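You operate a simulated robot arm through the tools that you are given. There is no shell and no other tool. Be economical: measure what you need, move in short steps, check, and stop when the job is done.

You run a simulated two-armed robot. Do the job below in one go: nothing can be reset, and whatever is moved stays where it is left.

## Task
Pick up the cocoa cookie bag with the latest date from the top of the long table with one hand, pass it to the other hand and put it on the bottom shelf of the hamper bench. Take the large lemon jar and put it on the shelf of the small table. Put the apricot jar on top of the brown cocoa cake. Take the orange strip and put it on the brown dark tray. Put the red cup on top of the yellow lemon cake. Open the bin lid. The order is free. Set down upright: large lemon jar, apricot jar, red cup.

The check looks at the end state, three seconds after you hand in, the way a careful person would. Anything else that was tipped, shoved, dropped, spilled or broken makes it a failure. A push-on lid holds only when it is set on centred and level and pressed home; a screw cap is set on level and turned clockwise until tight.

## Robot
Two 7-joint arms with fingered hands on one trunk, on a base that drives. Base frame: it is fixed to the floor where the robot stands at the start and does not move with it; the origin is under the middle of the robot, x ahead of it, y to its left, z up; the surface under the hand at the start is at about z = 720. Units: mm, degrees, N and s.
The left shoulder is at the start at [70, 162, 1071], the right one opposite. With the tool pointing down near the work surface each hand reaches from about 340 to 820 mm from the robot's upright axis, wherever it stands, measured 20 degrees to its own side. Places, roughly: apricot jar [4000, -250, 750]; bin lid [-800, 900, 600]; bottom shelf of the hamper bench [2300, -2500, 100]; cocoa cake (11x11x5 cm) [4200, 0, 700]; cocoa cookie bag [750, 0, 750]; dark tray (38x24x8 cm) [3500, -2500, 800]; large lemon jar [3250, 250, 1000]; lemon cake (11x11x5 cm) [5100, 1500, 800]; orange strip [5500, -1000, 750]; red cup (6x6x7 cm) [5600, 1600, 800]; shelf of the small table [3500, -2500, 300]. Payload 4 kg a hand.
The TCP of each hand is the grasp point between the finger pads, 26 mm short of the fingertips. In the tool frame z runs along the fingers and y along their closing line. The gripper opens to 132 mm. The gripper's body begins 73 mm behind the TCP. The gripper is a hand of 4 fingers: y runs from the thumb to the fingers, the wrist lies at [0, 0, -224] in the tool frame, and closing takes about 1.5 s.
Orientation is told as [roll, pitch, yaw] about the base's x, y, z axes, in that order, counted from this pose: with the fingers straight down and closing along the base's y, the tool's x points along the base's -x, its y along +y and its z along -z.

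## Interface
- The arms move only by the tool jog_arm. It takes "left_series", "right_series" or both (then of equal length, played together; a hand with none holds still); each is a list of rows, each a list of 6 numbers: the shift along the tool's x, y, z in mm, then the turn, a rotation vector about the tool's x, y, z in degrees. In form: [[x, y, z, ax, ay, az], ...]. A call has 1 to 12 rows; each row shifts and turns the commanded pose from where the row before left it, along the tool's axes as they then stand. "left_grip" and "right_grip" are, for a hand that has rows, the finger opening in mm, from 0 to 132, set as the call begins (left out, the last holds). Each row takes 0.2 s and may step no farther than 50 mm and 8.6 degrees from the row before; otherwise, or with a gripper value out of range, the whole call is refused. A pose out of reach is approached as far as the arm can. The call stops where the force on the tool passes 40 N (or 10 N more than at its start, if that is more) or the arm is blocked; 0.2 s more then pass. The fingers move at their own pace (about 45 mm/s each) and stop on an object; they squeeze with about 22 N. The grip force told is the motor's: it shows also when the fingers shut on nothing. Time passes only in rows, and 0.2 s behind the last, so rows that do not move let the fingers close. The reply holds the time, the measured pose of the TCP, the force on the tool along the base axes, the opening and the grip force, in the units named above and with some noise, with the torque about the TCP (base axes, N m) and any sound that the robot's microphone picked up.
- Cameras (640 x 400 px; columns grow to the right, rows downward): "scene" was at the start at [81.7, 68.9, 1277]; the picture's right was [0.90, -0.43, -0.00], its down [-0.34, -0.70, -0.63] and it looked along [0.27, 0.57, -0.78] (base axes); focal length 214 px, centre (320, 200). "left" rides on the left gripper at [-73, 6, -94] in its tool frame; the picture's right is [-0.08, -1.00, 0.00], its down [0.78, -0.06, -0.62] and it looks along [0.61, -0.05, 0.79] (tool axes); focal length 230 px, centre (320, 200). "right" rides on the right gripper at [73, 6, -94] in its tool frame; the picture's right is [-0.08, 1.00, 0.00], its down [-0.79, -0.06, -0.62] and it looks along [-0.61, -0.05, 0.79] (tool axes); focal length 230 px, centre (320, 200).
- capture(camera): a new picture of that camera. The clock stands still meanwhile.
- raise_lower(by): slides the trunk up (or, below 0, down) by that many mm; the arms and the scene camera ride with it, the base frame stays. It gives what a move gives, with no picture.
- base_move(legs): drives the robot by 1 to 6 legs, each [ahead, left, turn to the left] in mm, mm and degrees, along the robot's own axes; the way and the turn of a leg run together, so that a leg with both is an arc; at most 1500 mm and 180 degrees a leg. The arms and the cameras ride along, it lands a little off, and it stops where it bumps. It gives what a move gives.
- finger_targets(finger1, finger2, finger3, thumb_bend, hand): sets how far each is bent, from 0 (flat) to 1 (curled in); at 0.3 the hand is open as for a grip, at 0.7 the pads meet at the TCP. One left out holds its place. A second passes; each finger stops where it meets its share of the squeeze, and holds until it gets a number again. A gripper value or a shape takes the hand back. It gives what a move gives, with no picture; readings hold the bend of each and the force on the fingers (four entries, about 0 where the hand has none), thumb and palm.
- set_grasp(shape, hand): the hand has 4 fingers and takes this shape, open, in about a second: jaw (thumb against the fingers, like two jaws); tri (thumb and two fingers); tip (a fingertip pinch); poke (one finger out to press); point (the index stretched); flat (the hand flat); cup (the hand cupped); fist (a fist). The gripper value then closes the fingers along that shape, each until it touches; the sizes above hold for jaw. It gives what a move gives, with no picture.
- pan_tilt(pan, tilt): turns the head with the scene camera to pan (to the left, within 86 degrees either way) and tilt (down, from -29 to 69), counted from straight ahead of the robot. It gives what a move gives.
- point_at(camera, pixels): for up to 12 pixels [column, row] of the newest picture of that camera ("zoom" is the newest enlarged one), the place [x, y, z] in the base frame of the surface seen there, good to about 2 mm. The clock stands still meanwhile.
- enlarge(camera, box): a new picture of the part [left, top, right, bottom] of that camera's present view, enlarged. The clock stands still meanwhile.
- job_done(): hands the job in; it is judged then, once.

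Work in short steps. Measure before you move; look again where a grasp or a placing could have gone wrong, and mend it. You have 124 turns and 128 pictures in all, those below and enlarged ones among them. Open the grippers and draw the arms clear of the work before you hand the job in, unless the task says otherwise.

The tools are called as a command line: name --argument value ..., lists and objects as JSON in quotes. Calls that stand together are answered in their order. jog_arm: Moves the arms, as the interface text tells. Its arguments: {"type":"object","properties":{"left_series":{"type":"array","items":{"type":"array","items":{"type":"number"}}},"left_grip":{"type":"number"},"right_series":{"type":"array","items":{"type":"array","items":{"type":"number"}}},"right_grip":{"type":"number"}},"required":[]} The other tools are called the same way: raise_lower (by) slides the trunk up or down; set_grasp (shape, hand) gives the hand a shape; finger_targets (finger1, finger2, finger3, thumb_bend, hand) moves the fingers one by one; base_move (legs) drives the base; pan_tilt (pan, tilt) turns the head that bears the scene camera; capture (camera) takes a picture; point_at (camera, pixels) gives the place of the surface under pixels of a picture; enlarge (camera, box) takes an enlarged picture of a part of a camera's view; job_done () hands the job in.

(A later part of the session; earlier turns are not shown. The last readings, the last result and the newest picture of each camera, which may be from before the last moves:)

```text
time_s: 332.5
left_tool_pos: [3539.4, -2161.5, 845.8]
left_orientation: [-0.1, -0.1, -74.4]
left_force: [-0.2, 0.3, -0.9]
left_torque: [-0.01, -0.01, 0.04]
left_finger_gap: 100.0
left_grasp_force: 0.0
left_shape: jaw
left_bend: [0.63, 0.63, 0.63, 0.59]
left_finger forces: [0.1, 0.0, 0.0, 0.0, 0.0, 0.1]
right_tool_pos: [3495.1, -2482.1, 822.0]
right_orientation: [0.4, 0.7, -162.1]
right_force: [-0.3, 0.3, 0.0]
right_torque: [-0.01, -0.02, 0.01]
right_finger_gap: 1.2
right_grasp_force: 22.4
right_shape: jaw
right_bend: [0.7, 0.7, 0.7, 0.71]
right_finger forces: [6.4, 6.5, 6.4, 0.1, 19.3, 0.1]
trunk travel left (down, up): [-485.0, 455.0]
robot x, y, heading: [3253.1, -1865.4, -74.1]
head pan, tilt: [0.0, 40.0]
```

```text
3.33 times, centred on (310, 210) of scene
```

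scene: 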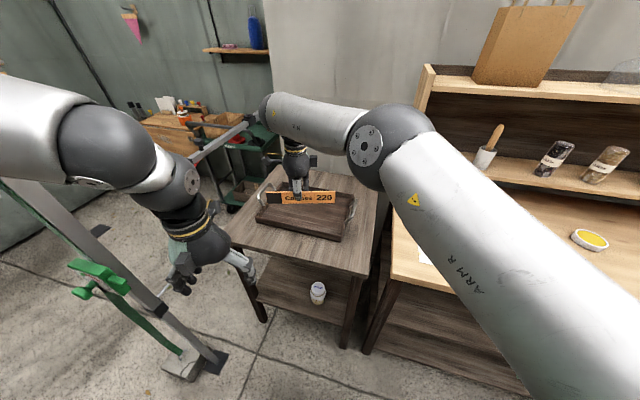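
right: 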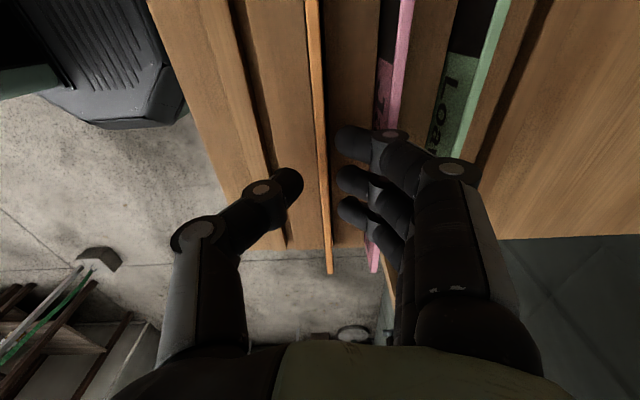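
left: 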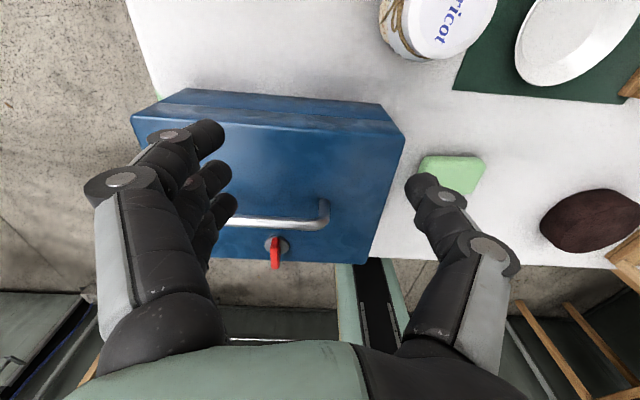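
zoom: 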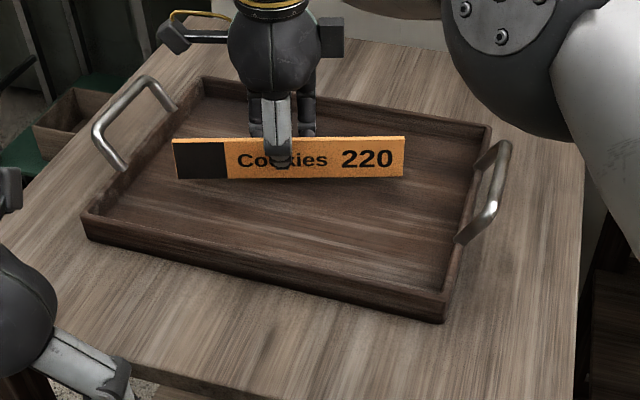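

Strip is over the tray middle. Lower 6 mm more, release, and lift the hand.

raise_lower --by -6

jog_arm --right_series '[[0, 0, 0, 0, 0, 0], [0, 0, 0, 0, 0, 0], [0, 0, 0, 0, 0, 0], [0, 0, -10, 0, 0, 0], [0, 0, -30, 0, 0, 0], [0, 0, -40, 0, 0, 0]]' --right_grip 40

raise_lower --by 150

base_move --legs '[[-450, 0, 0]]'

capture --camera "scene"

```text
time_s: 333.0
left_tool_pos: [3540.4, -2162.5, 839.5]
left_orientation: [-0.1, -0.1, -74.4]
left_force: [1.0, -0.6, 0.5]
left_torque: [0.03, -0.03, -0.01]
left_finger_gap: 100.1
left_grasp_force: 0.1
left_shape: jaw
left_bend: [0.63, 0.63, 0.63, 0.59]
left_finger forces: [0.1, 0.1, 0.0, 0.1, 0.1, 0.1]
right_tool_pos: [3495.7, -2482.1, 815.7]
right_orientation: [0.4, 0.7, -162.1]
right_force: [-0.1, 0.6, -0.6]
right_torque: [0.03, -0.01, -0.01]
right_finger_gap: 1.1
right_grasp_force: 22.2
right_shape: jaw
right_bend: [0.7, 0.7, 0.7, 0.71]
right_finger forces: [6.4, 6.5, 6.4, 0.0, 19.3, 0.0]
trunk travel left (down, up): [-479.0, 461.0]
robot x, y, heading: [3253.6, -1865.4, -74.1]
head pan, tilt: [0.0, 40.0]
```

```text
time_s: 334.4
left_tool_pos: [3539.7, -2160.6, 838.5]
left_orientation: [-0.1, -0.2, -74.3]
left_force: [0.5, 0.3, -0.2]
left_torque: [-0.02, 0.0, 0.01]
left_finger_gap: 100.3
left_grasp_force: 0.1
left_shape: jaw
left_bend: [0.63, 0.63, 0.63, 0.59]
left_finger forces: [0.0, 0.1, 0.1, 0.0, 0.1, 0.1]
right_tool_pos: [3479.4, -2472.6, 890.6]
right_orientation: [0.2, 1.0, -162.9]
right_force: [0.0, -0.6, -0.6]
right_torque: [-0.06, 0.0, 0.01]
right_finger_gap: 39.7
right_grasp_force: 0.0
right_shape: jaw
right_bend: [0.73, 0.73, 0.73, 0.7]
right_finger forces: [0.1, 0.0, 0.0, 0.0, 0.0, 0.0]
right hand out of reach, approached as far as the arm can: row 5, 6
trunk travel left (down, up): [-479.0, 461.0]
robot x, y, heading: [3254.3, -1867.8, -74.5]
head pan, tilt: [0.0, 40.0]
```

```text
time_s: 336.2
left_tool_pos: [3540.3, -2161.2, 990.2]
left_orientation: [-0.1, 0.0, -74.4]
left_force: [0.1, -0.4, -0.1]
left_torque: [-0.02, 0.0, 0.01]
left_finger_gap: 100.3
left_grasp_force: 0.1
left_shape: jaw
left_bend: [0.63, 0.63, 0.63, 0.59]
left_finger forces: [0.1, 0.1, 0.1, 0.0, 0.1, 0.1]
right_tool_pos: [3479.5, -2474.6, 1044.2]
right_orientation: [0.4, 1.2, -162.6]
right_force: [-0.3, -0.7, -0.1]
right_torque: [-0.05, 0.01, -0.05]
right_finger_gap: 39.7
right_grasp_force: 0.0
right_shape: jaw
right_bend: [0.73, 0.73, 0.73, 0.7]
right_finger forces: [0.0, 0.1, 0.0, 0.0, 0.0, 0.0]
trunk travel left (down, up): [-629.0, 311.0]
robot x, y, heading: [3252.8, -1869.0, -74.1]
head pan, tilt: [0.0, 40.0]
```

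```text
time_s: 338.9
left_tool_pos: [3417.6, -1727.0, 989.6]
left_orientation: [-0.1, -0.1, -74.1]
left_force: [-1.1, -0.7, -0.5]
left_torque: [-0.03, 0.02, -0.02]
left_finger_gap: 100.4
left_grasp_force: 0.1
left_shape: jaw
left_bend: [0.63, 0.63, 0.63, 0.59]
left_finger forces: [0.0, 0.1, 0.1, 0.1, 0.0, 0.0]
right_tool_pos: [3359.4, -2040.0, 1044.4]
right_orientation: [0.4, 1.3, -162.5]
right_force: [-0.7, 0.4, -0.9]
right_torque: [-0.02, -0.01, 0.0]
right_finger_gap: 39.5
right_grasp_force: 0.0
right_shape: jaw
right_bend: [0.73, 0.73, 0.73, 0.7]
right_finger forces: [0.1, 0.0, 0.1, 0.0, 0.0, 0.0]
trunk travel left (down, up): [-629.0, 311.0]
robot x, y, heading: [3129.6, -1437.0, -73.9]
head pan, tilt: [0.0, 40.0]
```

```text
24 pictures are left
```

scene: 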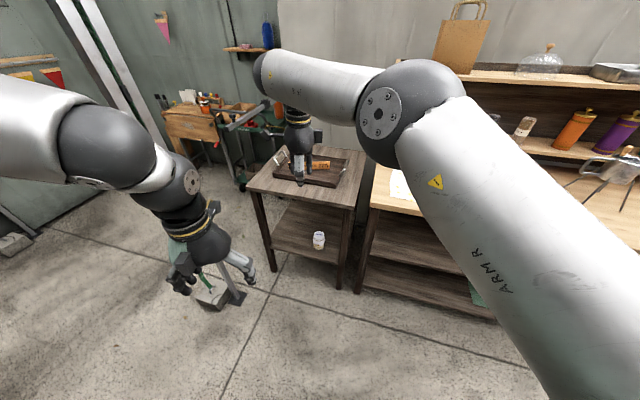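

Strip lies in the tray. Now drive to the lemon cake / red cup table at the far +y corner.

base_move --legs '[[0, 0, 74], [1370, 0, 0], [0, 0, 90], [0, -350, 0], [1450, 0, 0], [500, 0, 0]]'

pan_tilt --pan -15 --tilt 35

capture --camera "scene"

```text
time_s: 364.0
left_tool_pos: [4689.9, 880.3, 990.0]
left_orientation: [-0.1, -0.2, 89.6]
left_force: [-1.2, -1.2, -0.8]
left_torque: [-0.01, 0.02, 0.03]
left_finger_gap: 100.5
left_grasp_force: 0.1
left_shape: jaw
left_bend: [0.63, 0.63, 0.63, 0.59]
left_finger forces: [0.0, 0.0, 0.0, 0.1, 0.0, 0.0]
right_tool_pos: [4834.6, 1165.3, 1045.2]
right_orientation: [0.5, 1.3, 1.0]
right_force: [0.6, -0.1, -0.9]
right_torque: [0.02, -0.02, 0.0]
right_finger_gap: 39.5
right_grasp_force: 0.1
right_shape: jaw
right_bend: [0.73, 0.73, 0.73, 0.7]
right_finger forces: [0.0, 0.0, 0.0, 0.0, 0.0, 0.0]
trunk travel left (down, up): [-629.0, 311.0]
robot x, y, heading: [4882.9, 518.6, 89.4]
head pan, tilt: [0.0, 40.0]
```

```text
time_s: 364.8
left_tool_pos: [4689.1, 880.8, 989.9]
left_orientation: [-0.1, 0.0, 89.6]
left_force: [-0.6, 0.4, 0.1]
left_torque: [-0.01, -0.04, -0.02]
left_finger_gap: 100.5
left_grasp_force: 0.0
left_shape: jaw
left_bend: [0.63, 0.63, 0.63, 0.59]
left_finger forces: [0.0, 0.0, 0.0, 0.0, 0.1, 0.1]
right_tool_pos: [4835.6, 1166.3, 1044.4]
right_orientation: [0.5, 1.3, 1.1]
right_force: [0.4, -0.3, 0.8]
right_torque: [-0.04, 0.02, 0.04]
right_finger_gap: 39.8
right_grasp_force: 0.0
right_shape: jaw
right_bend: [0.73, 0.73, 0.73, 0.7]
right_finger forces: [0.2, 0.0, 0.0, 0.0, 0.0, 0.1]
trunk travel left (down, up): [-629.0, 311.0]
robot x, y, heading: [4880.6, 521.0, 89.7]
head pan, tilt: [-15.0, 35.0]
```

```text
23 pictures are left
```

scene: 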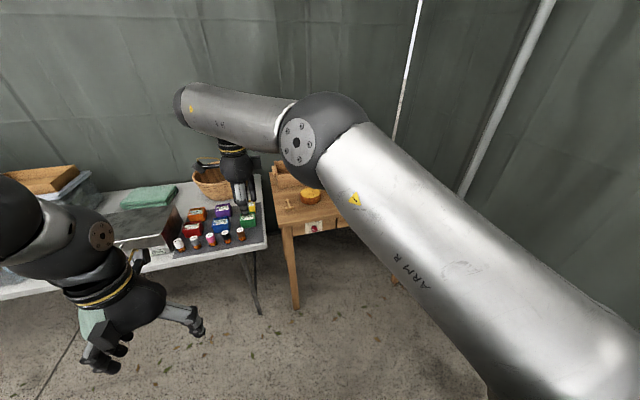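

Lemon cake at (310,195) on a wooden table; the cup is hidden by my arm. Strafe right and shift the right hand to the right.

base_move --legs '[[0, -430, 0], [230, 0, 0]]'

jog_arm --right_series '[[-45, -20, 0, 0, 0, 0], [-45, -20, 0, 0, 0, 0], [-45, -20, 0, 0, 0, 0], [-45, -20, 0, 0, 0, 0], [-45, -20, 0, 0, 0, 0], [-45, -20, 0, 0, 0, 0]]' --right_grip 100

pan_tilt --pan 0 --tilt 42

capture --camera "scene"

```text
time_s: 368.7
left_tool_pos: [5125.2, 1104.3, 990.4]
left_orientation: [-0.1, 0.0, 89.3]
left_force: [0.4, 0.0, 0.6]
left_torque: [0.01, 0.0, 0.01]
left_finger_gap: 100.3
left_grasp_force: 0.0
left_shape: jaw
left_bend: [0.63, 0.63, 0.63, 0.59]
left_finger forces: [0.0, 0.1, 0.0, 0.0, 0.0, 0.1]
right_tool_pos: [5270.2, 1387.8, 1046.0]
right_orientation: [0.6, 1.2, 0.6]
right_force: [-0.3, 0.1, 0.1]
right_torque: [0.0, 0.03, -0.03]
right_finger_gap: 39.4
right_grasp_force: 0.1
right_shape: jaw
right_bend: [0.73, 0.73, 0.73, 0.7]
right_finger forces: [0.0, 0.0, 0.1, 0.1, 0.0, 0.0]
trunk travel left (down, up): [-629.0, 311.0]
robot x, y, heading: [5313.4, 743.3, 89.1]
head pan, tilt: [-15.0, 35.0]
```

```text
time_s: 370.1
left_tool_pos: [5126.6, 1103.8, 991.1]
left_orientation: [0.1, -0.2, 89.3]
left_force: [-0.5, -0.9, 0.0]
left_torque: [0.07, 0.04, 0.0]
left_finger_gap: 100.6
left_grasp_force: 0.1
left_shape: jaw
left_bend: [0.63, 0.63, 0.63, 0.59]
left_finger forces: [0.0, 0.1, 0.1, 0.1, 0.0, 0.0]
right_tool_pos: [5542.6, 1272.8, 1039.1]
right_orientation: [0.6, 1.4, 0.8]
right_force: [1.1, -1.3, 0.3]
right_torque: [0.04, 0.0, 0.0]
right_finger_gap: 99.7
right_grasp_force: 0.1
right_shape: jaw
right_bend: [0.63, 0.63, 0.63, 0.59]
right_finger forces: [0.0, 0.0, 0.0, 0.0, 0.0, 0.0]
trunk travel left (down, up): [-629.0, 311.0]
robot x, y, heading: [5318.0, 743.1, 89.5]
head pan, tilt: [-15.0, 35.0]
```

```text
time_s: 370.9
left_tool_pos: [5124.1, 1106.0, 989.3]
left_orientation: [-0.1, -0.1, 89.4]
left_force: [-0.8, -0.1, 0.3]
left_torque: [0.02, -0.01, -0.01]
left_finger_gap: 100.2
left_grasp_force: 0.0
left_shape: jaw
left_bend: [0.63, 0.63, 0.63, 0.59]
left_finger forces: [0.0, 0.0, 0.1, 0.1, 0.1, 0.1]
right_tool_pos: [5541.0, 1272.6, 1039.8]
right_orientation: [0.4, 1.3, 0.7]
right_force: [-0.6, -0.6, -0.3]
right_torque: [0.02, 0.02, 0.04]
right_finger_gap: 99.6
right_grasp_force: 0.2
right_shape: jaw
right_bend: [0.63, 0.63, 0.63, 0.59]
right_finger forces: [0.0, 0.1, 0.0, 0.0, 0.0, 0.0]
trunk travel left (down, up): [-629.0, 311.0]
robot x, y, heading: [5318.0, 740.5, 88.9]
head pan, tilt: [0.0, 42.0]
```

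```text
22 pictures are left
```

scene: 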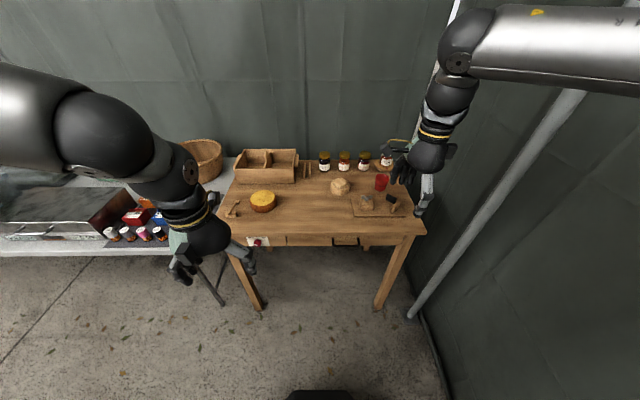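

Cup at (382,182), cake at (263,200). Zoom and measure both.

enlarge --camera "scene" --box '[230, 140, 430, 250]'

point_at --camera "scene" --pixels '[[382, 176], [382, 185], [377, 178], [387, 178], [263, 193], [263, 199], [253, 197], [273, 199], [263, 208], [310, 215], [320, 236], [400, 178]]'

```text
3.20 times, centred on (330, 195) of scene
```

zoom: 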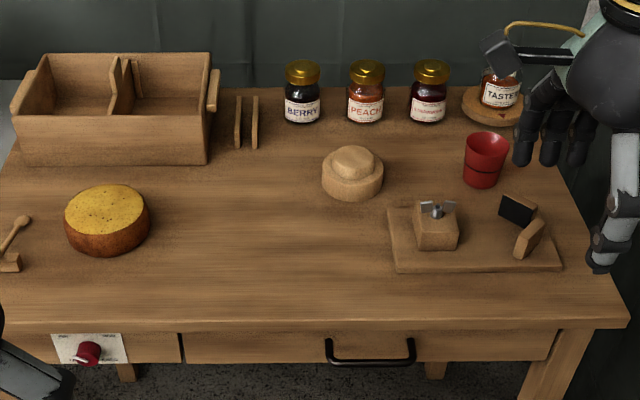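

```text
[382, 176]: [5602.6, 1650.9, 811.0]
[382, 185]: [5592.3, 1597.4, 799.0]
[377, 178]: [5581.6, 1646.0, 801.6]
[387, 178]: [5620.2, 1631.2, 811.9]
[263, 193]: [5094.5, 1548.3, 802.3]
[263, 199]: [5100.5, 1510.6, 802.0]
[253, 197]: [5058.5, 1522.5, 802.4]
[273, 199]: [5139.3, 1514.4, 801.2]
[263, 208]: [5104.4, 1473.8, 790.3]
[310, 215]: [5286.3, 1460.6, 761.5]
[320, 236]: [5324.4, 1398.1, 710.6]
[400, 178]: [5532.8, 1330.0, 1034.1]
```

point_at --camera "zoom" --pixels '[[487, 133], [487, 156], [466, 145], [508, 145], [482, 184], [485, 170], [107, 187], [106, 236], [67, 210], [147, 212], [107, 212], [520, 200]]'

```text
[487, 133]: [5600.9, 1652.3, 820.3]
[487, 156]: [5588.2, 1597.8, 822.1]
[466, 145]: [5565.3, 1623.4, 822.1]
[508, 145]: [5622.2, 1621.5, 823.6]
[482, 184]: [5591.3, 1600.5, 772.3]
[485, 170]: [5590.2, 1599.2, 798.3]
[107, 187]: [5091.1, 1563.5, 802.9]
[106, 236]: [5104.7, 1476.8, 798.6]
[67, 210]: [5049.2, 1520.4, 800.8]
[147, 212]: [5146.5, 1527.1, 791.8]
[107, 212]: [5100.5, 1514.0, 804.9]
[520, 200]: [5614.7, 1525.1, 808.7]
```

Cup centre ≈(5594,1625), rim 823; cake centre ≈(5099,1519), top 803. Drive 270 mm closer and turn the right hand to close along x, then move over the cup.

base_move --legs '[[270, 0, 1]]'

jog_arm --right_series '[[0, 0, 0, 0, 0, -8.2], [0, 0, 0, 0, 0, -8.2], [0, 0, 0, 0, 0, -8.2], [0, 0, 0, 0, 0, -8.2], [0, 0, 0, 0, 0, -8.2], [0, 0, 0, 0, 0, -8.2], [0, 0, 0, 0, 0, -8.2], [0, 0, 0, 0, 0, -8.2], [0, 0, 0, 0, 0, -8.2], [0, 0, 0, 0, 0, -8.2], [0, 0, 0, 0, 0, -8.2]]'

```text
time_s: 372.8
left_tool_pos: [5117.0, 1375.5, 990.5]
left_orientation: [-0.1, -0.2, 90.4]
left_force: [-0.3, 0.9, -0.3]
left_torque: [-0.01, 0.02, 0.02]
left_finger_gap: 100.4
left_grasp_force: 0.0
left_shape: jaw
left_bend: [0.63, 0.63, 0.63, 0.59]
left_finger forces: [0.1, 0.1, 0.0, 0.0, 0.1, 0.0]
right_tool_pos: [5533.6, 1551.6, 1040.4]
right_orientation: [0.6, 1.3, 1.8]
right_force: [-0.9, 0.5, 0.1]
right_torque: [0.02, -0.01, 0.01]
right_finger_gap: 99.6
right_grasp_force: 0.0
right_shape: jaw
right_bend: [0.63, 0.63, 0.63, 0.59]
right_finger forces: [0.0, 0.0, 0.0, 0.1, 0.1, 0.1]
trunk travel left (down, up): [-629.0, 311.0]
robot x, y, heading: [5318.5, 1018.7, 90.3]
head pan, tilt: [0.0, 42.0]
```

```text
time_s: 375.2
left_tool_pos: [5118.1, 1377.9, 989.7]
left_orientation: [-0.1, -0.1, 90.4]
left_force: [0.1, 0.3, 0.6]
left_torque: [-0.02, -0.02, -0.02]
left_finger_gap: 100.6
left_grasp_force: 0.0
left_shape: jaw
left_bend: [0.63, 0.63, 0.63, 0.59]
left_finger forces: [0.0, 0.0, 0.0, 0.1, 0.0, 0.0]
right_tool_pos: [5529.9, 1553.1, 1039.7]
right_orientation: [1.3, -0.4, 92.0]
right_force: [-0.4, 0.3, 0.8]
right_torque: [0.0, 0.0, 0.0]
right_finger_gap: 99.7
right_grasp_force: 0.1
right_shape: jaw
right_bend: [0.63, 0.63, 0.63, 0.59]
right_finger forces: [0.0, 0.0, 0.0, 0.0, 0.0, 0.1]
trunk travel left (down, up): [-629.0, 311.0]
robot x, y, heading: [5316.6, 1017.7, 90.3]
head pan, tilt: [0.0, 42.0]
```

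Turned (yaw 92). Move over the cup and descend to z≈865 for a check.

jog_arm --right_series '[[-35, -33, 0, 0, 0, 0], [-35, -33, 0, 0, 0, 0], [0, 0, 45, 0, 0, 0], [0, 0, 45, 0, 0, 0], [0, 0, 45, 0, 0, 0], [0, 0, 40, 0, 0, 0], [0, 0, 0, 0, 0, 0]]' --right_grip 95

capture --camera "right"

```text
time_s: 376.8
left_tool_pos: [5116.6, 1377.4, 989.9]
left_orientation: [-0.1, -0.2, 90.3]
left_force: [0.3, -1.6, 0.5]
left_torque: [0.03, 0.01, -0.03]
left_finger_gap: 100.0
left_grasp_force: 0.0
left_shape: jaw
left_bend: [0.63, 0.63, 0.63, 0.59]
left_finger forces: [0.1, 0.0, 0.1, 0.0, 0.0, 0.0]
right_tool_pos: [5590.2, 1626.0, 864.5]
right_orientation: [1.2, -0.6, 92.0]
right_force: [-0.4, -0.4, 0.3]
right_torque: [0.02, 0.03, -0.03]
right_finger_gap: 95.6
right_grasp_force: 0.0
right_shape: jaw
right_bend: [0.66, 0.66, 0.66, 0.62]
right_finger forces: [0.1, 0.0, 0.0, 0.0, 0.1, 0.0]
trunk travel left (down, up): [-629.0, 311.0]
robot x, y, heading: [5319.1, 1018.7, 90.5]
head pan, tilt: [0.0, 42.0]
```

```text
20 pictures are left
```

right: 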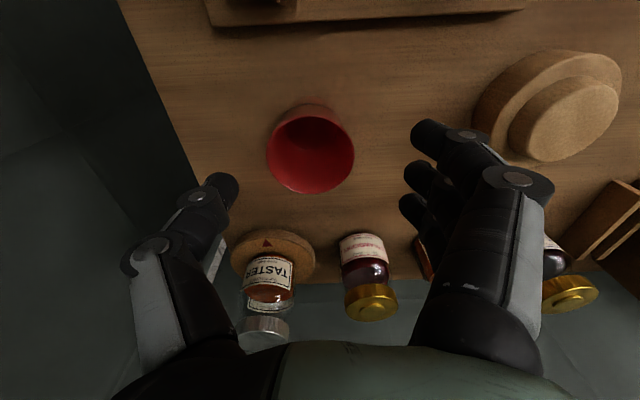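

Centred within ~4 mm. Shift, descend to z≈800 and close; then lift.

jog_arm --right_series '[[0, -4, 22, 0, 0, 0], [0, 0, 22, 0, 0, 0], [0, 0, 20, 0, 0, 0], [0, 0, 0, 0, 0, 0]]'

jog_arm --right_series '[[0, 0, 0, 0, 0, 0], [0, 0, 0, 0, 0, 0], [0, 0, 0, 0, 0, 0], [0, 0, 0, 0, 0, 0], [0, 0, 0, 0, 0, 0], [0, 0, 0, 0, 0, 0], [0, 0, 0, 0, 0, 0]]' --right_grip 0

jog_arm --right_series '[[0, 0, -15, 0, 0, 0], [0, 0, -35, 0, 0, 0], [0, 0, -40, 0, 0, 0], [0, 0, -30, 0, 0, 0], [0, 0, 0, 0, 0, 0]]'

capture --camera "right"

```text
time_s: 377.8
left_tool_pos: [5117.5, 1377.2, 990.1]
left_orientation: [0.0, -0.1, 90.4]
left_force: [0.0, -0.3, 0.5]
left_torque: [0.02, -0.02, 0.07]
left_finger_gap: 100.6
left_grasp_force: 0.2
left_shape: jaw
left_bend: [0.63, 0.63, 0.63, 0.59]
left_finger forces: [0.0, 0.0, 0.1, 0.0, 0.0, 0.1]
right_tool_pos: [5595.1, 1626.1, 799.9]
right_orientation: [1.3, -0.6, 92.0]
right_force: [-0.9, 0.0, 0.3]
right_torque: [-0.02, -0.01, 0.02]
right_finger_gap: 95.3
right_grasp_force: 0.1
right_shape: jaw
right_bend: [0.66, 0.66, 0.66, 0.62]
right_finger forces: [0.0, 0.1, 0.0, 0.1, 0.0, 0.0]
trunk travel left (down, up): [-629.0, 311.0]
robot x, y, heading: [5315.2, 1020.9, 90.3]
head pan, tilt: [0.0, 42.0]
```

```text
time_s: 379.4
left_tool_pos: [5118.4, 1377.4, 989.9]
left_orientation: [0.0, -0.1, 90.2]
left_force: [0.3, -0.7, -0.7]
left_torque: [0.04, 0.03, 0.03]
left_finger_gap: 99.9
left_grasp_force: 0.0
left_shape: jaw
left_bend: [0.63, 0.63, 0.63, 0.59]
left_finger forces: [0.0, 0.0, 0.0, 0.0, 0.0, 0.1]
right_tool_pos: [5594.5, 1626.8, 798.3]
right_orientation: [1.4, -0.5, 91.9]
right_force: [0.7, -0.6, 0.3]
right_torque: [0.01, 0.01, -0.02]
right_finger_gap: 37.0
right_grasp_force: 22.1
right_shape: jaw
right_bend: [0.73, 0.74, 0.72, 0.7]
right_finger forces: [8.5, 6.2, 5.2, 0.0, 18.4, 0.1]
trunk travel left (down, up): [-629.0, 311.0]
robot x, y, heading: [5316.3, 1021.1, 90.5]
head pan, tilt: [0.0, 42.0]
```

```text
time_s: 380.6
left_tool_pos: [5118.4, 1378.6, 990.0]
left_orientation: [-0.2, -0.1, 90.3]
left_force: [-0.2, 0.3, 0.1]
left_torque: [0.02, -0.02, -0.04]
left_finger_gap: 100.5
left_grasp_force: 0.0
left_shape: jaw
left_bend: [0.63, 0.63, 0.63, 0.59]
left_finger forces: [0.1, 0.0, 0.1, 0.0, 0.1, 0.0]
right_tool_pos: [5598.6, 1626.1, 917.8]
right_orientation: [1.3, -0.4, 91.9]
right_force: [0.4, -0.4, 0.2]
right_torque: [-0.03, 0.02, 0.01]
right_finger_gap: 36.7
right_grasp_force: 21.9
right_shape: jaw
right_bend: [0.73, 0.74, 0.72, 0.7]
right_finger forces: [8.5, 6.1, 5.4, 0.0, 18.1, 0.0]
trunk travel left (down, up): [-629.0, 311.0]
robot x, y, heading: [5320.4, 1015.4, 90.5]
head pan, tilt: [0.0, 42.0]
```

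```text
19 pictures are left
```

right: 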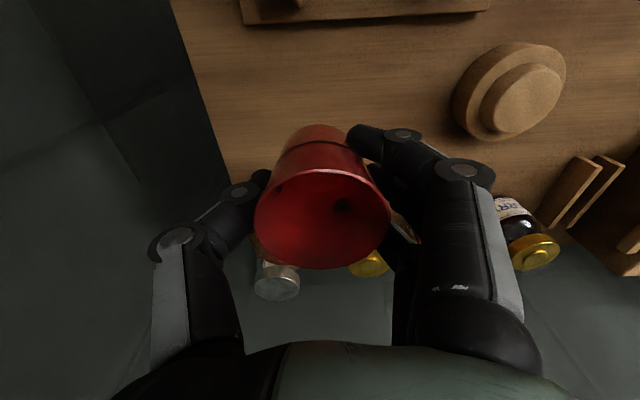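

Cup held. Move it over the cake with the base: back 107, left 498.

base_move --legs '[[-107, 0, 0], [0, 498, 0]]'

capture --camera "scene"

capture --camera "right"

```text
time_s: 384.4
left_tool_pos: [4613.5, 1262.8, 989.9]
left_orientation: [-0.1, -0.1, 90.7]
left_force: [0.3, 1.0, 0.0]
left_torque: [0.03, 0.01, -0.01]
left_finger_gap: 100.4
left_grasp_force: 0.0
left_shape: jaw
left_bend: [0.63, 0.63, 0.63, 0.59]
left_finger forces: [0.0, 0.1, 0.0, 0.0, 0.0, 0.1]
right_tool_pos: [5093.3, 1516.0, 917.1]
right_orientation: [1.4, -0.4, 92.4]
right_force: [0.0, 0.4, 0.1]
right_torque: [-0.04, 0.01, 0.01]
right_finger_gap: 37.0
right_grasp_force: 21.8
right_shape: jaw
right_bend: [0.73, 0.74, 0.72, 0.7]
right_finger forces: [8.5, 6.2, 5.3, 0.0, 18.2, 0.0]
trunk travel left (down, up): [-629.0, 311.0]
robot x, y, heading: [4815.3, 901.3, 90.7]
head pan, tilt: [0.0, 42.0]
```

```text
18 pictures are left
```

scene: 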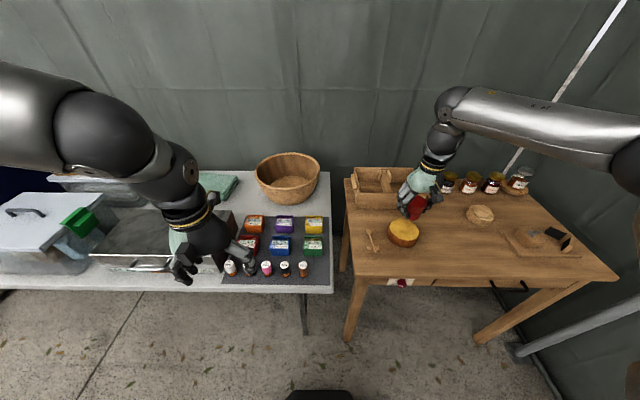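

```text
17 pictures are left
```

right: 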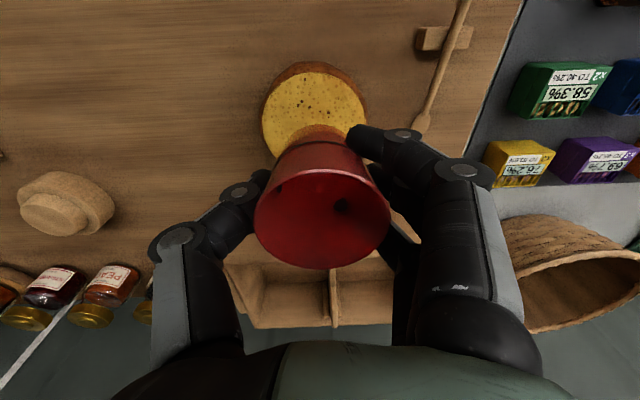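

Shift 5 mm, descend to ≈3 mm above the cake top, then ease down.

jog_arm --right_series '[[-3, -5, 25, 0, 0, 0], [0, 0, 25, 0, 0, 0], [0, 0, 22, 0, 0, 0], [0, 0, 0, 0, 0, 0]]'

enlarge --camera "scene" --box '[370, 170, 470, 260]'

```text
time_s: 385.4
left_tool_pos: [4613.0, 1262.5, 989.9]
left_orientation: [-0.1, -0.1, 90.7]
left_force: [-0.4, 0.2, -0.4]
left_torque: [0.02, 0.01, -0.01]
left_finger_gap: 100.1
left_grasp_force: 0.0
left_shape: jaw
left_bend: [0.63, 0.63, 0.63, 0.59]
left_finger forces: [0.1, 0.0, 0.1, 0.0, 0.1, 0.0]
right_tool_pos: [5096.1, 1520.0, 845.6]
right_orientation: [1.3, -0.6, 92.5]
right_force: [-0.3, -0.7, 0.0]
right_torque: [-0.02, -0.03, 0.05]
right_finger_gap: 36.8
right_grasp_force: 22.3
right_shape: jaw
right_bend: [0.73, 0.74, 0.72, 0.7]
right_finger forces: [8.6, 6.1, 5.2, 0.0, 18.1, 0.0]
trunk travel left (down, up): [-629.0, 311.0]
robot x, y, heading: [4816.3, 905.6, 90.7]
head pan, tilt: [0.0, 42.0]
```

```text
4.44 times, centred on (420, 215) of scene
```

zoom: 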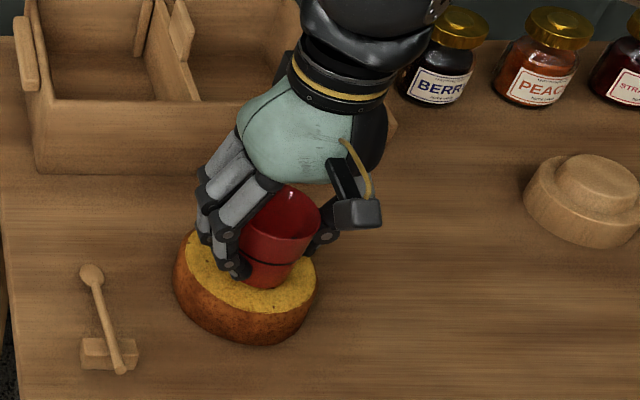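

Measure the cup and cake position directly before setting down.

point_at --camera "zoom" --pixels '[[290, 188], [318, 212], [245, 232], [285, 238], [275, 280], [255, 280], [295, 270], [178, 265], [313, 262], [240, 304], [220, 240], [290, 300]]'

```text
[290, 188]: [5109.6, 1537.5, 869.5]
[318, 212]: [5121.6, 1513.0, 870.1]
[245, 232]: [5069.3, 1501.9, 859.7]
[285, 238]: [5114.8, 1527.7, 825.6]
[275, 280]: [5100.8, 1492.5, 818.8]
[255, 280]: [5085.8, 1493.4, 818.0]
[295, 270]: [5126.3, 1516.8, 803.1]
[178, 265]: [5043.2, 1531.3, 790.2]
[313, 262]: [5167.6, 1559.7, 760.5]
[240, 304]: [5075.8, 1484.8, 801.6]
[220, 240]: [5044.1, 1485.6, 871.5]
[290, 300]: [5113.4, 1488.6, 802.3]
```

Cup axis ≈(5096,1517), matching the cake centre. Ease down.

jog_arm --right_series '[[0, 0, 2, 0, 0, 0], [0, 0, 1.5, 0, 0, 0], [0, 0, 1.5, 0, 0, 0], [0, 0, 0, 0, 0, 0]]'

jog_arm --right_series '[[0, 0, 1, 0, 0, 0], [0, 0, 0, 0, 0, 0]]'

```text
time_s: 386.4
left_tool_pos: [4612.8, 1263.0, 990.2]
left_orientation: [-0.1, -0.1, 90.7]
left_force: [-0.6, 0.3, 0.2]
left_torque: [0.02, -0.01, 0.02]
left_finger_gap: 100.5
left_grasp_force: 0.1
left_shape: jaw
left_bend: [0.63, 0.63, 0.63, 0.59]
left_finger forces: [0.0, 0.0, 0.0, 0.1, 0.0, 0.0]
right_tool_pos: [5096.3, 1519.2, 839.6]
right_orientation: [1.4, -0.5, 92.4]
right_force: [0.3, 0.0, 0.3]
right_torque: [-0.01, -0.04, -0.01]
right_finger_gap: 36.9
right_grasp_force: 21.7
right_shape: jaw
right_bend: [0.73, 0.74, 0.72, 0.7]
right_finger forces: [8.6, 6.1, 5.3, 0.1, 18.1, 0.0]
trunk travel left (down, up): [-629.0, 311.0]
robot x, y, heading: [4818.1, 905.2, 90.9]
head pan, tilt: [0.0, 42.0]
```

```text
time_s: 387.0
left_tool_pos: [4613.8, 1262.8, 989.6]
left_orientation: [-0.1, -0.2, 90.7]
left_force: [-0.5, 0.6, 0.0]
left_torque: [0.0, 0.01, -0.02]
left_finger_gap: 100.3
left_grasp_force: 0.0
left_shape: jaw
left_bend: [0.63, 0.63, 0.63, 0.59]
left_finger forces: [0.0, 0.0, 0.1, 0.0, 0.0, 0.0]
right_tool_pos: [5095.8, 1520.3, 839.2]
right_orientation: [1.3, -0.6, 92.4]
right_force: [1.0, 0.3, 3.8]
right_torque: [-0.03, 0.0, 0.02]
right_finger_gap: 37.3
right_grasp_force: 22.1
right_shape: jaw
right_bend: [0.73, 0.74, 0.72, 0.7]
right_finger forces: [8.5, 6.0, 5.0, 0.0, 18.7, 0.1]
trunk travel left (down, up): [-629.0, 311.0]
robot x, y, heading: [4816.4, 905.5, 90.6]
head pan, tilt: [0.0, 42.0]
```

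Contact at 3.8 N. Release, rise, and check.

jog_arm --right_series '[[0, 0, 0, 0, 0, 0], [0, 0, 0, 0, 0, 0], [0, 0, 0, 0, 0, 0], [0, 0, 0, 0, 0, 0], [0, 0, 0, 0, 0, 0], [0, 0, -20, 0, 0, 0], [0, 0, -40, 0, 0, 0], [0, 0, -40, 0, 0, 0], [0, 0, -30, 0, 0, 0]]' --right_grip 100

base_move --legs '[[-400, 0, 0]]'

enlarge --camera "scene" --box '[340, 110, 480, 210]'

```text
time_s: 389.0
left_tool_pos: [4613.9, 1263.2, 990.6]
left_orientation: [-0.1, -0.2, 90.8]
left_force: [0.2, -0.1, -0.2]
left_torque: [-0.01, -0.02, 0.0]
left_finger_gap: 100.1
left_grasp_force: 0.0
left_shape: jaw
left_bend: [0.63, 0.63, 0.63, 0.59]
left_finger forces: [0.0, 0.1, 0.1, 0.0, 0.1, 0.0]
right_tool_pos: [5097.3, 1517.2, 970.2]
right_orientation: [1.3, -0.5, 92.3]
right_force: [-0.5, 0.4, 0.1]
right_torque: [-0.01, -0.06, -0.03]
right_finger_gap: 99.7
right_grasp_force: 0.1
right_shape: jaw
right_bend: [0.63, 0.63, 0.63, 0.59]
right_finger forces: [0.0, 0.0, 0.0, 0.0, 0.0, 0.0]
trunk travel left (down, up): [-629.0, 311.0]
robot x, y, heading: [4815.8, 902.5, 90.8]
head pan, tilt: [0.0, 42.0]
```

```text
time_s: 391.5
left_tool_pos: [4617.4, 861.3, 990.0]
left_orientation: [0.0, 0.0, 90.9]
left_force: [1.4, -0.9, 0.0]
left_torque: [-0.03, -0.02, 0.03]
left_finger_gap: 100.1
left_grasp_force: 0.0
left_shape: jaw
left_bend: [0.63, 0.63, 0.63, 0.59]
left_finger forces: [0.0, 0.0, 0.0, 0.1, 0.0, 0.0]
right_tool_pos: [5101.2, 1115.4, 970.5]
right_orientation: [1.3, -0.6, 92.6]
right_force: [0.0, 0.3, 0.2]
right_torque: [-0.01, 0.02, -0.01]
right_finger_gap: 99.6
right_grasp_force: 0.0
right_shape: jaw
right_bend: [0.63, 0.63, 0.63, 0.59]
right_finger forces: [0.0, 0.0, 0.1, 0.0, 0.0, 0.1]
trunk travel left (down, up): [-629.0, 311.0]
robot x, y, heading: [4822.1, 505.2, 90.6]
head pan, tilt: [0.0, 42.0]
```

```text
4.00 times, centred on (410, 160) of scene
```

zoom: 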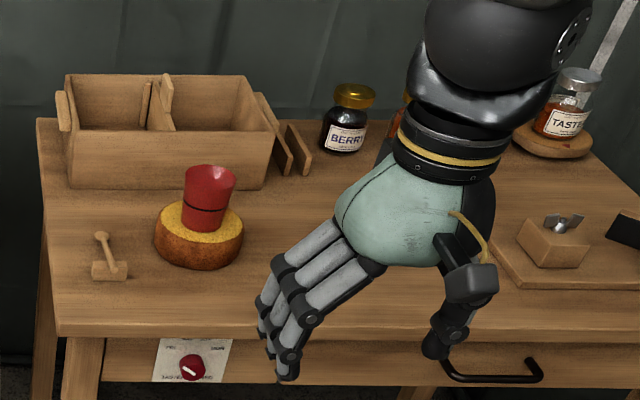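

Red cup stands upright on the lemon cake. Now the long drive back to the bins near the start.

base_move --legs '[[-1450, 0, -0.6], [-250, 0, 0], [0, 1500, 0], [0, 1500, 0], [0, 1500, 0], [0, 350, 0]]'

base_move --legs '[[1150, 0, 0], [0, 0, 45]]'

pan_tilt --pan 0 --tilt 35

capture --camera "scene"

```text
time_s: 423.1
left_tool_pos: [-214.2, -910.0, 989.8]
left_orientation: [-0.1, -0.1, 91.5]
left_force: [0.7, 0.0, -0.4]
left_torque: [-0.01, -0.01, 0.02]
left_finger_gap: 100.3
left_grasp_force: 0.1
left_shape: jaw
left_bend: [0.63, 0.63, 0.63, 0.59]
left_finger forces: [0.0, 0.0, 0.0, 0.0, 0.0, 0.0]
right_tool_pos: [266.7, -650.5, 969.1]
right_orientation: [1.4, -0.6, 93.1]
right_force: [-0.2, -0.2, 0.2]
right_torque: [0.01, 0.03, 0.01]
right_finger_gap: 99.7
right_grasp_force: 0.1
right_shape: jaw
right_bend: [0.63, 0.63, 0.63, 0.59]
right_finger forces: [0.2, 0.0, 0.0, 0.0, 0.1, 0.0]
trunk travel left (down, up): [-629.0, 311.0]
robot x, y, heading: [-10.1, -1264.4, 91.7]
head pan, tilt: [0.0, 42.0]
```

```text
time_s: 431.0
left_tool_pos: [-445.3, -27.1, 989.0]
left_orientation: [-0.1, 0.0, 137.0]
left_force: [0.8, -0.6, 0.7]
left_torque: [-0.03, -0.03, 0.01]
left_finger_gap: 100.1
left_grasp_force: 0.1
left_shape: jaw
left_bend: [0.63, 0.63, 0.63, 0.59]
left_finger forces: [0.0, 0.0, 0.1, 0.0, 0.1, 0.0]
right_tool_pos: [-295.4, 499.0, 970.0]
right_orientation: [1.3, -0.5, 138.7]
right_force: [-0.4, 0.1, 0.2]
right_torque: [-0.02, 0.02, -0.02]
right_finger_gap: 99.9
right_grasp_force: 0.0
right_shape: jaw
right_bend: [0.63, 0.63, 0.63, 0.59]
right_finger forces: [0.0, 0.0, 0.1, 0.0, 0.1, 0.0]
trunk travel left (down, up): [-629.0, 311.0]
robot x, y, heading: [-45.0, -129.3, 137.3]
head pan, tilt: [0.0, 42.0]
```

```text
time_s: 431.6
left_tool_pos: [-445.2, -25.9, 989.9]
left_orientation: [0.0, -0.1, 136.9]
left_force: [-0.2, -0.3, 0.0]
left_torque: [-0.01, 0.0, -0.03]
left_finger_gap: 100.3
left_grasp_force: 0.1
left_shape: jaw
left_bend: [0.63, 0.63, 0.63, 0.59]
left_finger forces: [0.0, 0.1, 0.0, 0.0, 0.1, 0.0]
right_tool_pos: [-293.8, 499.6, 969.2]
right_orientation: [1.4, -0.5, 138.5]
right_force: [0.3, 0.6, 0.1]
right_torque: [-0.02, 0.0, -0.01]
right_finger_gap: 99.6
right_grasp_force: 0.1
right_shape: jaw
right_bend: [0.63, 0.63, 0.63, 0.59]
right_finger forces: [0.1, 0.0, 0.0, 0.1, 0.1, 0.1]
trunk travel left (down, up): [-629.0, 311.0]
robot x, y, heading: [-48.2, -129.4, 136.9]
head pan, tilt: [0.0, 35.0]
```

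```text
14 pictures are left
```

scene: 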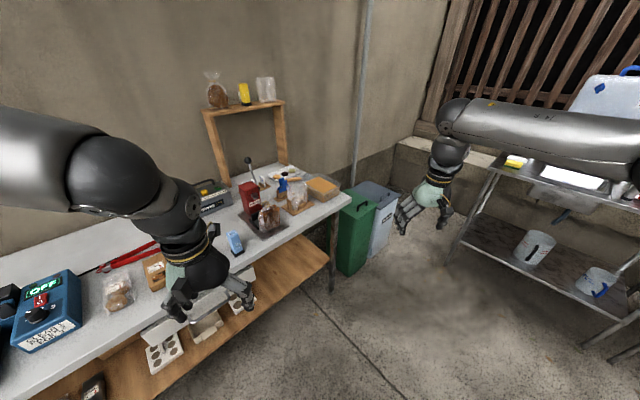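

Bins at (365,225). Zoom and measure.

enlarge --camera "scene" --box '[325, 165, 415, 285]'

point_at --camera "scene" --pixels '[[358, 196], [348, 200], [370, 205], [352, 208], [375, 190], [392, 198], [350, 215], [365, 200], [385, 225], [355, 240], [338, 230], [395, 240]]'

```text
3.33 times, centred on (370, 225) of scene
```

zoom: 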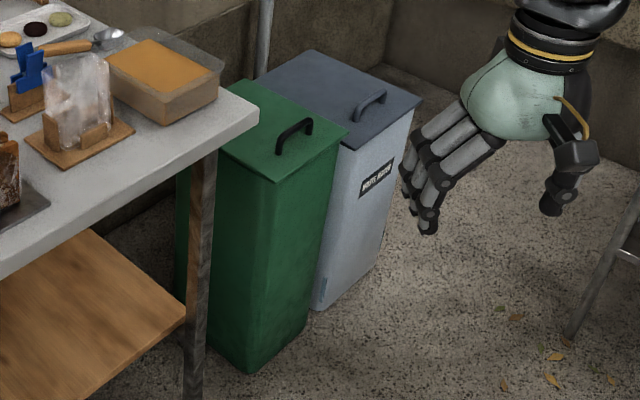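

```text
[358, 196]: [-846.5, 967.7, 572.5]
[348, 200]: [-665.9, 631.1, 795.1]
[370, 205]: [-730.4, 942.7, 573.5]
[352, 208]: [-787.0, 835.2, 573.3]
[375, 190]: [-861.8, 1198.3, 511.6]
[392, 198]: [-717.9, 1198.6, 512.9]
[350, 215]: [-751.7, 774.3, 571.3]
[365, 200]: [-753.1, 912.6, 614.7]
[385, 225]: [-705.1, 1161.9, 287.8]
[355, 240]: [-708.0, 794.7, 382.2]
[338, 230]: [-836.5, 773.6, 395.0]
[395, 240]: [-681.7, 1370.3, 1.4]
```

Green bin matches the given place. Measure lid corners and handle.

point_at --camera "zoom" --pixels '[[254, 84], [343, 131], [276, 178], [294, 129], [279, 149], [310, 124], [293, 124], [305, 135], [240, 130], [270, 185], [265, 170], [300, 150]]'

```text
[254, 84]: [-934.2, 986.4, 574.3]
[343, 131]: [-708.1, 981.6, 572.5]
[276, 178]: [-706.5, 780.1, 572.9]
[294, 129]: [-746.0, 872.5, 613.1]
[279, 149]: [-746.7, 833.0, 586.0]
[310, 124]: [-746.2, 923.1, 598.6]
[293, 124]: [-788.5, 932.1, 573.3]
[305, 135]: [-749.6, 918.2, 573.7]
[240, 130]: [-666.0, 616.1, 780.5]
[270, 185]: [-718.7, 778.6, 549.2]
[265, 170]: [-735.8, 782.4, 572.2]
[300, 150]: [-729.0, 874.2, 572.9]
```

Green lid: x −934…−707 (hinge at −934), handle bar along y 833–923 at x≈−746, top z 613. I prep arms, drive to face −x in front of it, and lower the trunk.

jog_arm --right_series '[[40, 30, 0, 0, 0, 8.2], [0, 0, 0, 0, 0, 8.2], [0, 0, 0, 0, 0, 8.2], [0, 0, 0, 0, 0, 8.2], [0, 0, 0, 0, 0, 8.2], [0, 0, 0, 0, 0, 8.2], [0, 0, 0, 0, 0, 8.2], [0, 0, 0, 0, 0, 8.2], [0, 0, 0, 0, 0, 8.2], [0, 0, 0, 0, 0, 8.2], [0, 0, 0, 0, 0, 8.2]]' --left_series '[[0, 0, -40, 0, 0, 0], [0, 0, -40, 0, 0, 0], [0, 0, -40, 0, 0, 0], [0, 0, -30, 0, 0, 0], [0, 0, 0, 0, 0, 0], [0, 0, 0, 0, 0, 0], [0, 0, 0, 0, 0, 0], [0, 0, 0, 0, 0, 0], [0, 0, 0, 0, 0, 0], [0, 0, 0, 0, 0, 0], [0, 0, 0, 0, 0, 0]]' --right_grip 60

base_move --legs '[[0, 0, 43], [0, -905, 0], [230, 0, 0]]'

raise_lower --by -170

pan_tilt --pan -10 --tilt 55

capture --camera "scene"

```text
time_s: 434.0
left_tool_pos: [-443.1, -26.2, 1140.3]
left_orientation: [-0.1, -0.1, 136.9]
left_force: [0.4, 0.0, -0.3]
left_torque: [0.01, 0.01, 0.02]
left_finger_gap: 100.5
left_grasp_force: 0.0
left_shape: jaw
left_bend: [0.63, 0.63, 0.63, 0.59]
left_finger forces: [0.1, 0.0, 0.0, 0.0, 0.0, 0.0]
right_tool_pos: [-283.6, 450.4, 970.7]
right_orientation: [0.4, 1.3, 48.4]
right_force: [0.2, 1.0, 0.6]
right_torque: [0.0, 0.04, 0.0]
right_finger_gap: 61.1
right_grasp_force: 0.0
right_shape: jaw
right_bend: [0.73, 0.73, 0.73, 0.7]
right_finger forces: [0.0, 0.0, 0.1, 0.1, 0.0, 0.0]
trunk travel left (down, up): [-629.0, 311.0]
robot x, y, heading: [-49.3, -127.2, 137.1]
head pan, tilt: [0.0, 35.0]
```

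```text
time_s: 442.1
left_tool_pos: [-628.6, 583.9, 1141.3]
left_orientation: [0.0, -0.2, 178.8]
left_force: [-0.5, 1.4, 0.4]
left_torque: [-0.01, -0.03, -0.01]
left_finger_gap: 100.3
left_grasp_force: 0.0
left_shape: jaw
left_bend: [0.63, 0.63, 0.63, 0.59]
left_finger forces: [0.0, 0.1, 0.0, 0.1, 0.0, 0.0]
right_tool_pos: [-827.8, 1045.3, 970.3]
right_orientation: [0.6, 1.3, 90.4]
right_force: [0.7, -0.4, -0.2]
right_torque: [0.0, -0.02, 0.0]
right_finger_gap: 60.6
right_grasp_force: 0.1
right_shape: jaw
right_bend: [0.73, 0.73, 0.73, 0.7]
right_finger forces: [0.1, 0.0, 0.0, 0.0, 0.1, 0.0]
trunk travel left (down, up): [-629.0, 311.0]
robot x, y, heading: [-264.0, 771.3, 178.7]
head pan, tilt: [0.0, 35.0]
```

```text
time_s: 444.0
left_tool_pos: [-628.1, 584.2, 970.2]
left_orientation: [-0.1, -0.2, 178.8]
left_force: [0.0, 0.3, -1.2]
left_torque: [0.01, -0.01, 0.06]
left_finger_gap: 100.2
left_grasp_force: 0.1
left_shape: jaw
left_bend: [0.63, 0.63, 0.63, 0.59]
left_finger forces: [0.1, 0.0, 0.0, 0.0, 0.1, 0.0]
right_tool_pos: [-828.6, 1043.4, 800.5]
right_orientation: [0.6, 1.3, 90.3]
right_force: [-0.2, -0.8, 0.1]
right_torque: [0.02, 0.03, 0.03]
right_finger_gap: 61.1
right_grasp_force: 0.1
right_shape: jaw
right_bend: [0.73, 0.73, 0.73, 0.7]
right_finger forces: [0.1, 0.1, 0.0, 0.1, 0.0, 0.1]
trunk travel left (down, up): [-459.0, 481.0]
robot x, y, heading: [-267.1, 774.4, 179.1]
head pan, tilt: [0.0, 35.0]
```

```text
time_s: 444.8
left_tool_pos: [-629.5, 583.5, 970.6]
left_orientation: [-0.1, -0.2, 178.8]
left_force: [-0.1, -0.9, -0.5]
left_torque: [0.0, -0.05, 0.04]
left_finger_gap: 100.3
left_grasp_force: 0.1
left_shape: jaw
left_bend: [0.63, 0.63, 0.63, 0.59]
left_finger forces: [0.0, 0.0, 0.1, 0.0, 0.0, 0.2]
right_tool_pos: [-827.5, 1044.3, 800.0]
right_orientation: [0.5, 1.3, 90.4]
right_force: [-0.1, 0.0, 0.2]
right_torque: [-0.02, 0.0, 0.01]
right_finger_gap: 60.9
right_grasp_force: 0.1
right_shape: jaw
right_bend: [0.73, 0.73, 0.73, 0.7]
right_finger forces: [0.0, 0.0, 0.0, 0.1, 0.0, 0.0]
trunk travel left (down, up): [-459.0, 481.0]
robot x, y, heading: [-268.5, 771.6, 178.8]
head pan, tilt: [-10.0, 55.0]
```

```text
12 pictures are left
```

scene: 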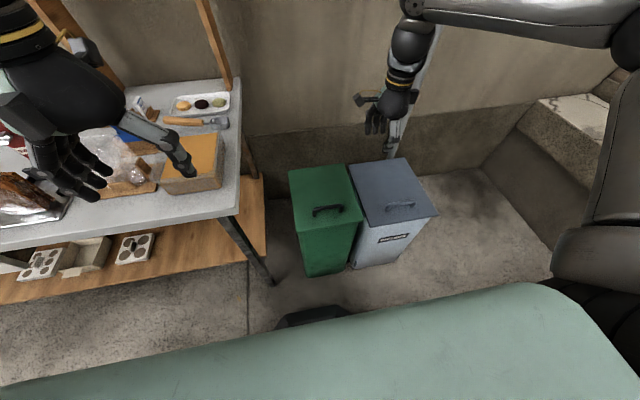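

Handle seen at (328,208). Move the right hand above it, to z≈690.

jog_arm --right_series '[[42, -20.5, 0, 0, 0, 0], [42, -20.5, 0, 0, 0, 0], [41, -20.5, 0, 0, 0, 0], [41, -20.5, 0, 0, 0, 0], [0, 0, 40, 0, 0, 0], [0, 0, 40, 0, 0, 0], [0, 0, 30, 0, 0, 0], [0, 0, 0, 0, 0, 0]]'

capture --camera "right"

```text
time_s: 446.6
left_tool_pos: [-627.2, 584.4, 970.4]
left_orientation: [-0.1, -0.2, 178.8]
left_force: [0.9, -0.3, -0.4]
left_torque: [-0.02, 0.01, -0.03]
left_finger_gap: 100.1
left_grasp_force: 0.2
left_shape: jaw
left_bend: [0.63, 0.63, 0.63, 0.59]
left_finger forces: [0.0, 0.0, 0.0, 0.1, 0.0, 0.0]
right_tool_pos: [-745.5, 876.8, 695.6]
right_orientation: [0.6, 1.3, 90.3]
right_force: [0.3, -0.5, 0.0]
right_torque: [-0.02, -0.01, 0.0]
right_finger_gap: 60.8
right_grasp_force: 0.1
right_shape: jaw
right_bend: [0.73, 0.73, 0.73, 0.7]
right_finger forces: [0.0, 0.0, 0.1, 0.0, 0.1, 0.0]
trunk travel left (down, up): [-459.0, 481.0]
robot x, y, heading: [-264.1, 769.5, 178.9]
head pan, tilt: [-10.0, 55.0]
```

```text
11 pictures are left
```

right: 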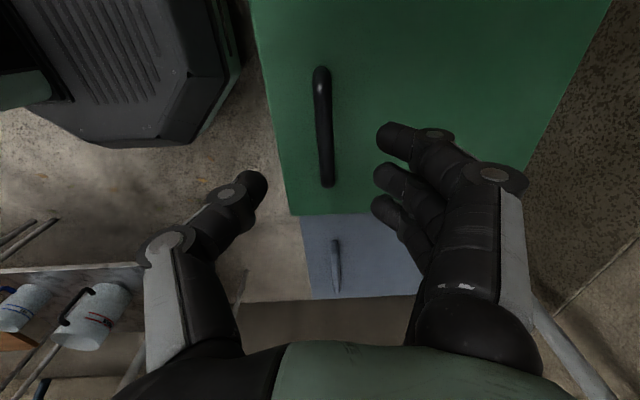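

Bar is centred between thumb and fingers. Descend 88 mm and close on it.

jog_arm --right_series '[[0, 0, 35, 0, 0, 0], [0, 0, 35, 0, 0, 0], [0, 0, 18, 0, 0, 0], [0, 0, 0, 0, 0, 0]]'

jog_arm --right_series '[[0, 0, 0, 0, 0, 0], [0, 0, 0, 0, 0, 0], [0, 0, 0, 0, 0, 0], [0, 0, 0, 0, 0, 0], [0, 0, 0, 0, 0, 0], [0, 0, 0, 0, 0, 0]]' --right_grip 0

```text
time_s: 447.6
left_tool_pos: [-628.3, 583.6, 970.4]
left_orientation: [-0.1, -0.2, 178.8]
left_force: [-0.2, 0.2, 0.0]
left_torque: [0.01, 0.03, 0.01]
left_finger_gap: 100.5
left_grasp_force: 0.1
left_shape: jaw
left_bend: [0.63, 0.63, 0.63, 0.59]
left_finger forces: [0.0, 0.1, 0.0, 0.0, 0.0, 0.0]
right_tool_pos: [-747.7, 874.7, 604.2]
right_orientation: [0.5, 1.3, 90.3]
right_force: [-0.2, -0.8, 0.9]
right_torque: [-0.02, 0.04, 0.0]
right_finger_gap: 61.0
right_grasp_force: 0.0
right_shape: jaw
right_bend: [0.73, 0.73, 0.73, 0.7]
right_finger forces: [0.0, 0.0, 0.1, 0.1, 0.0, 0.0]
trunk travel left (down, up): [-459.0, 481.0]
robot x, y, heading: [-266.3, 772.4, 178.9]
head pan, tilt: [-10.0, 55.0]
```

```text
time_s: 449.0
left_tool_pos: [-628.7, 584.7, 971.4]
left_orientation: [-0.2, -0.2, 178.8]
left_force: [-0.1, 1.1, -0.6]
left_torque: [0.0, -0.01, 0.02]
left_finger_gap: 100.2
left_grasp_force: 0.0
left_shape: jaw
left_bend: [0.63, 0.63, 0.63, 0.59]
left_finger forces: [0.0, 0.0, 0.0, 0.0, 0.1, 0.0]
right_tool_pos: [-747.7, 875.0, 604.8]
right_orientation: [0.5, 1.3, 90.2]
right_force: [-2.4, 1.7, -1.7]
right_torque: [0.02, 0.04, -0.02]
right_finger_gap: 0.1
right_grasp_force: 21.6
right_shape: jaw
right_bend: [0.68, 0.6, 0.65, 0.66]
right_finger forces: [4.3, 0.0, 4.1, 0.1, 1.2, 0.0]
trunk travel left (down, up): [-459.0, 481.0]
robot x, y, heading: [-267.2, 773.5, 178.9]
head pan, tilt: [-10.0, 55.0]
```

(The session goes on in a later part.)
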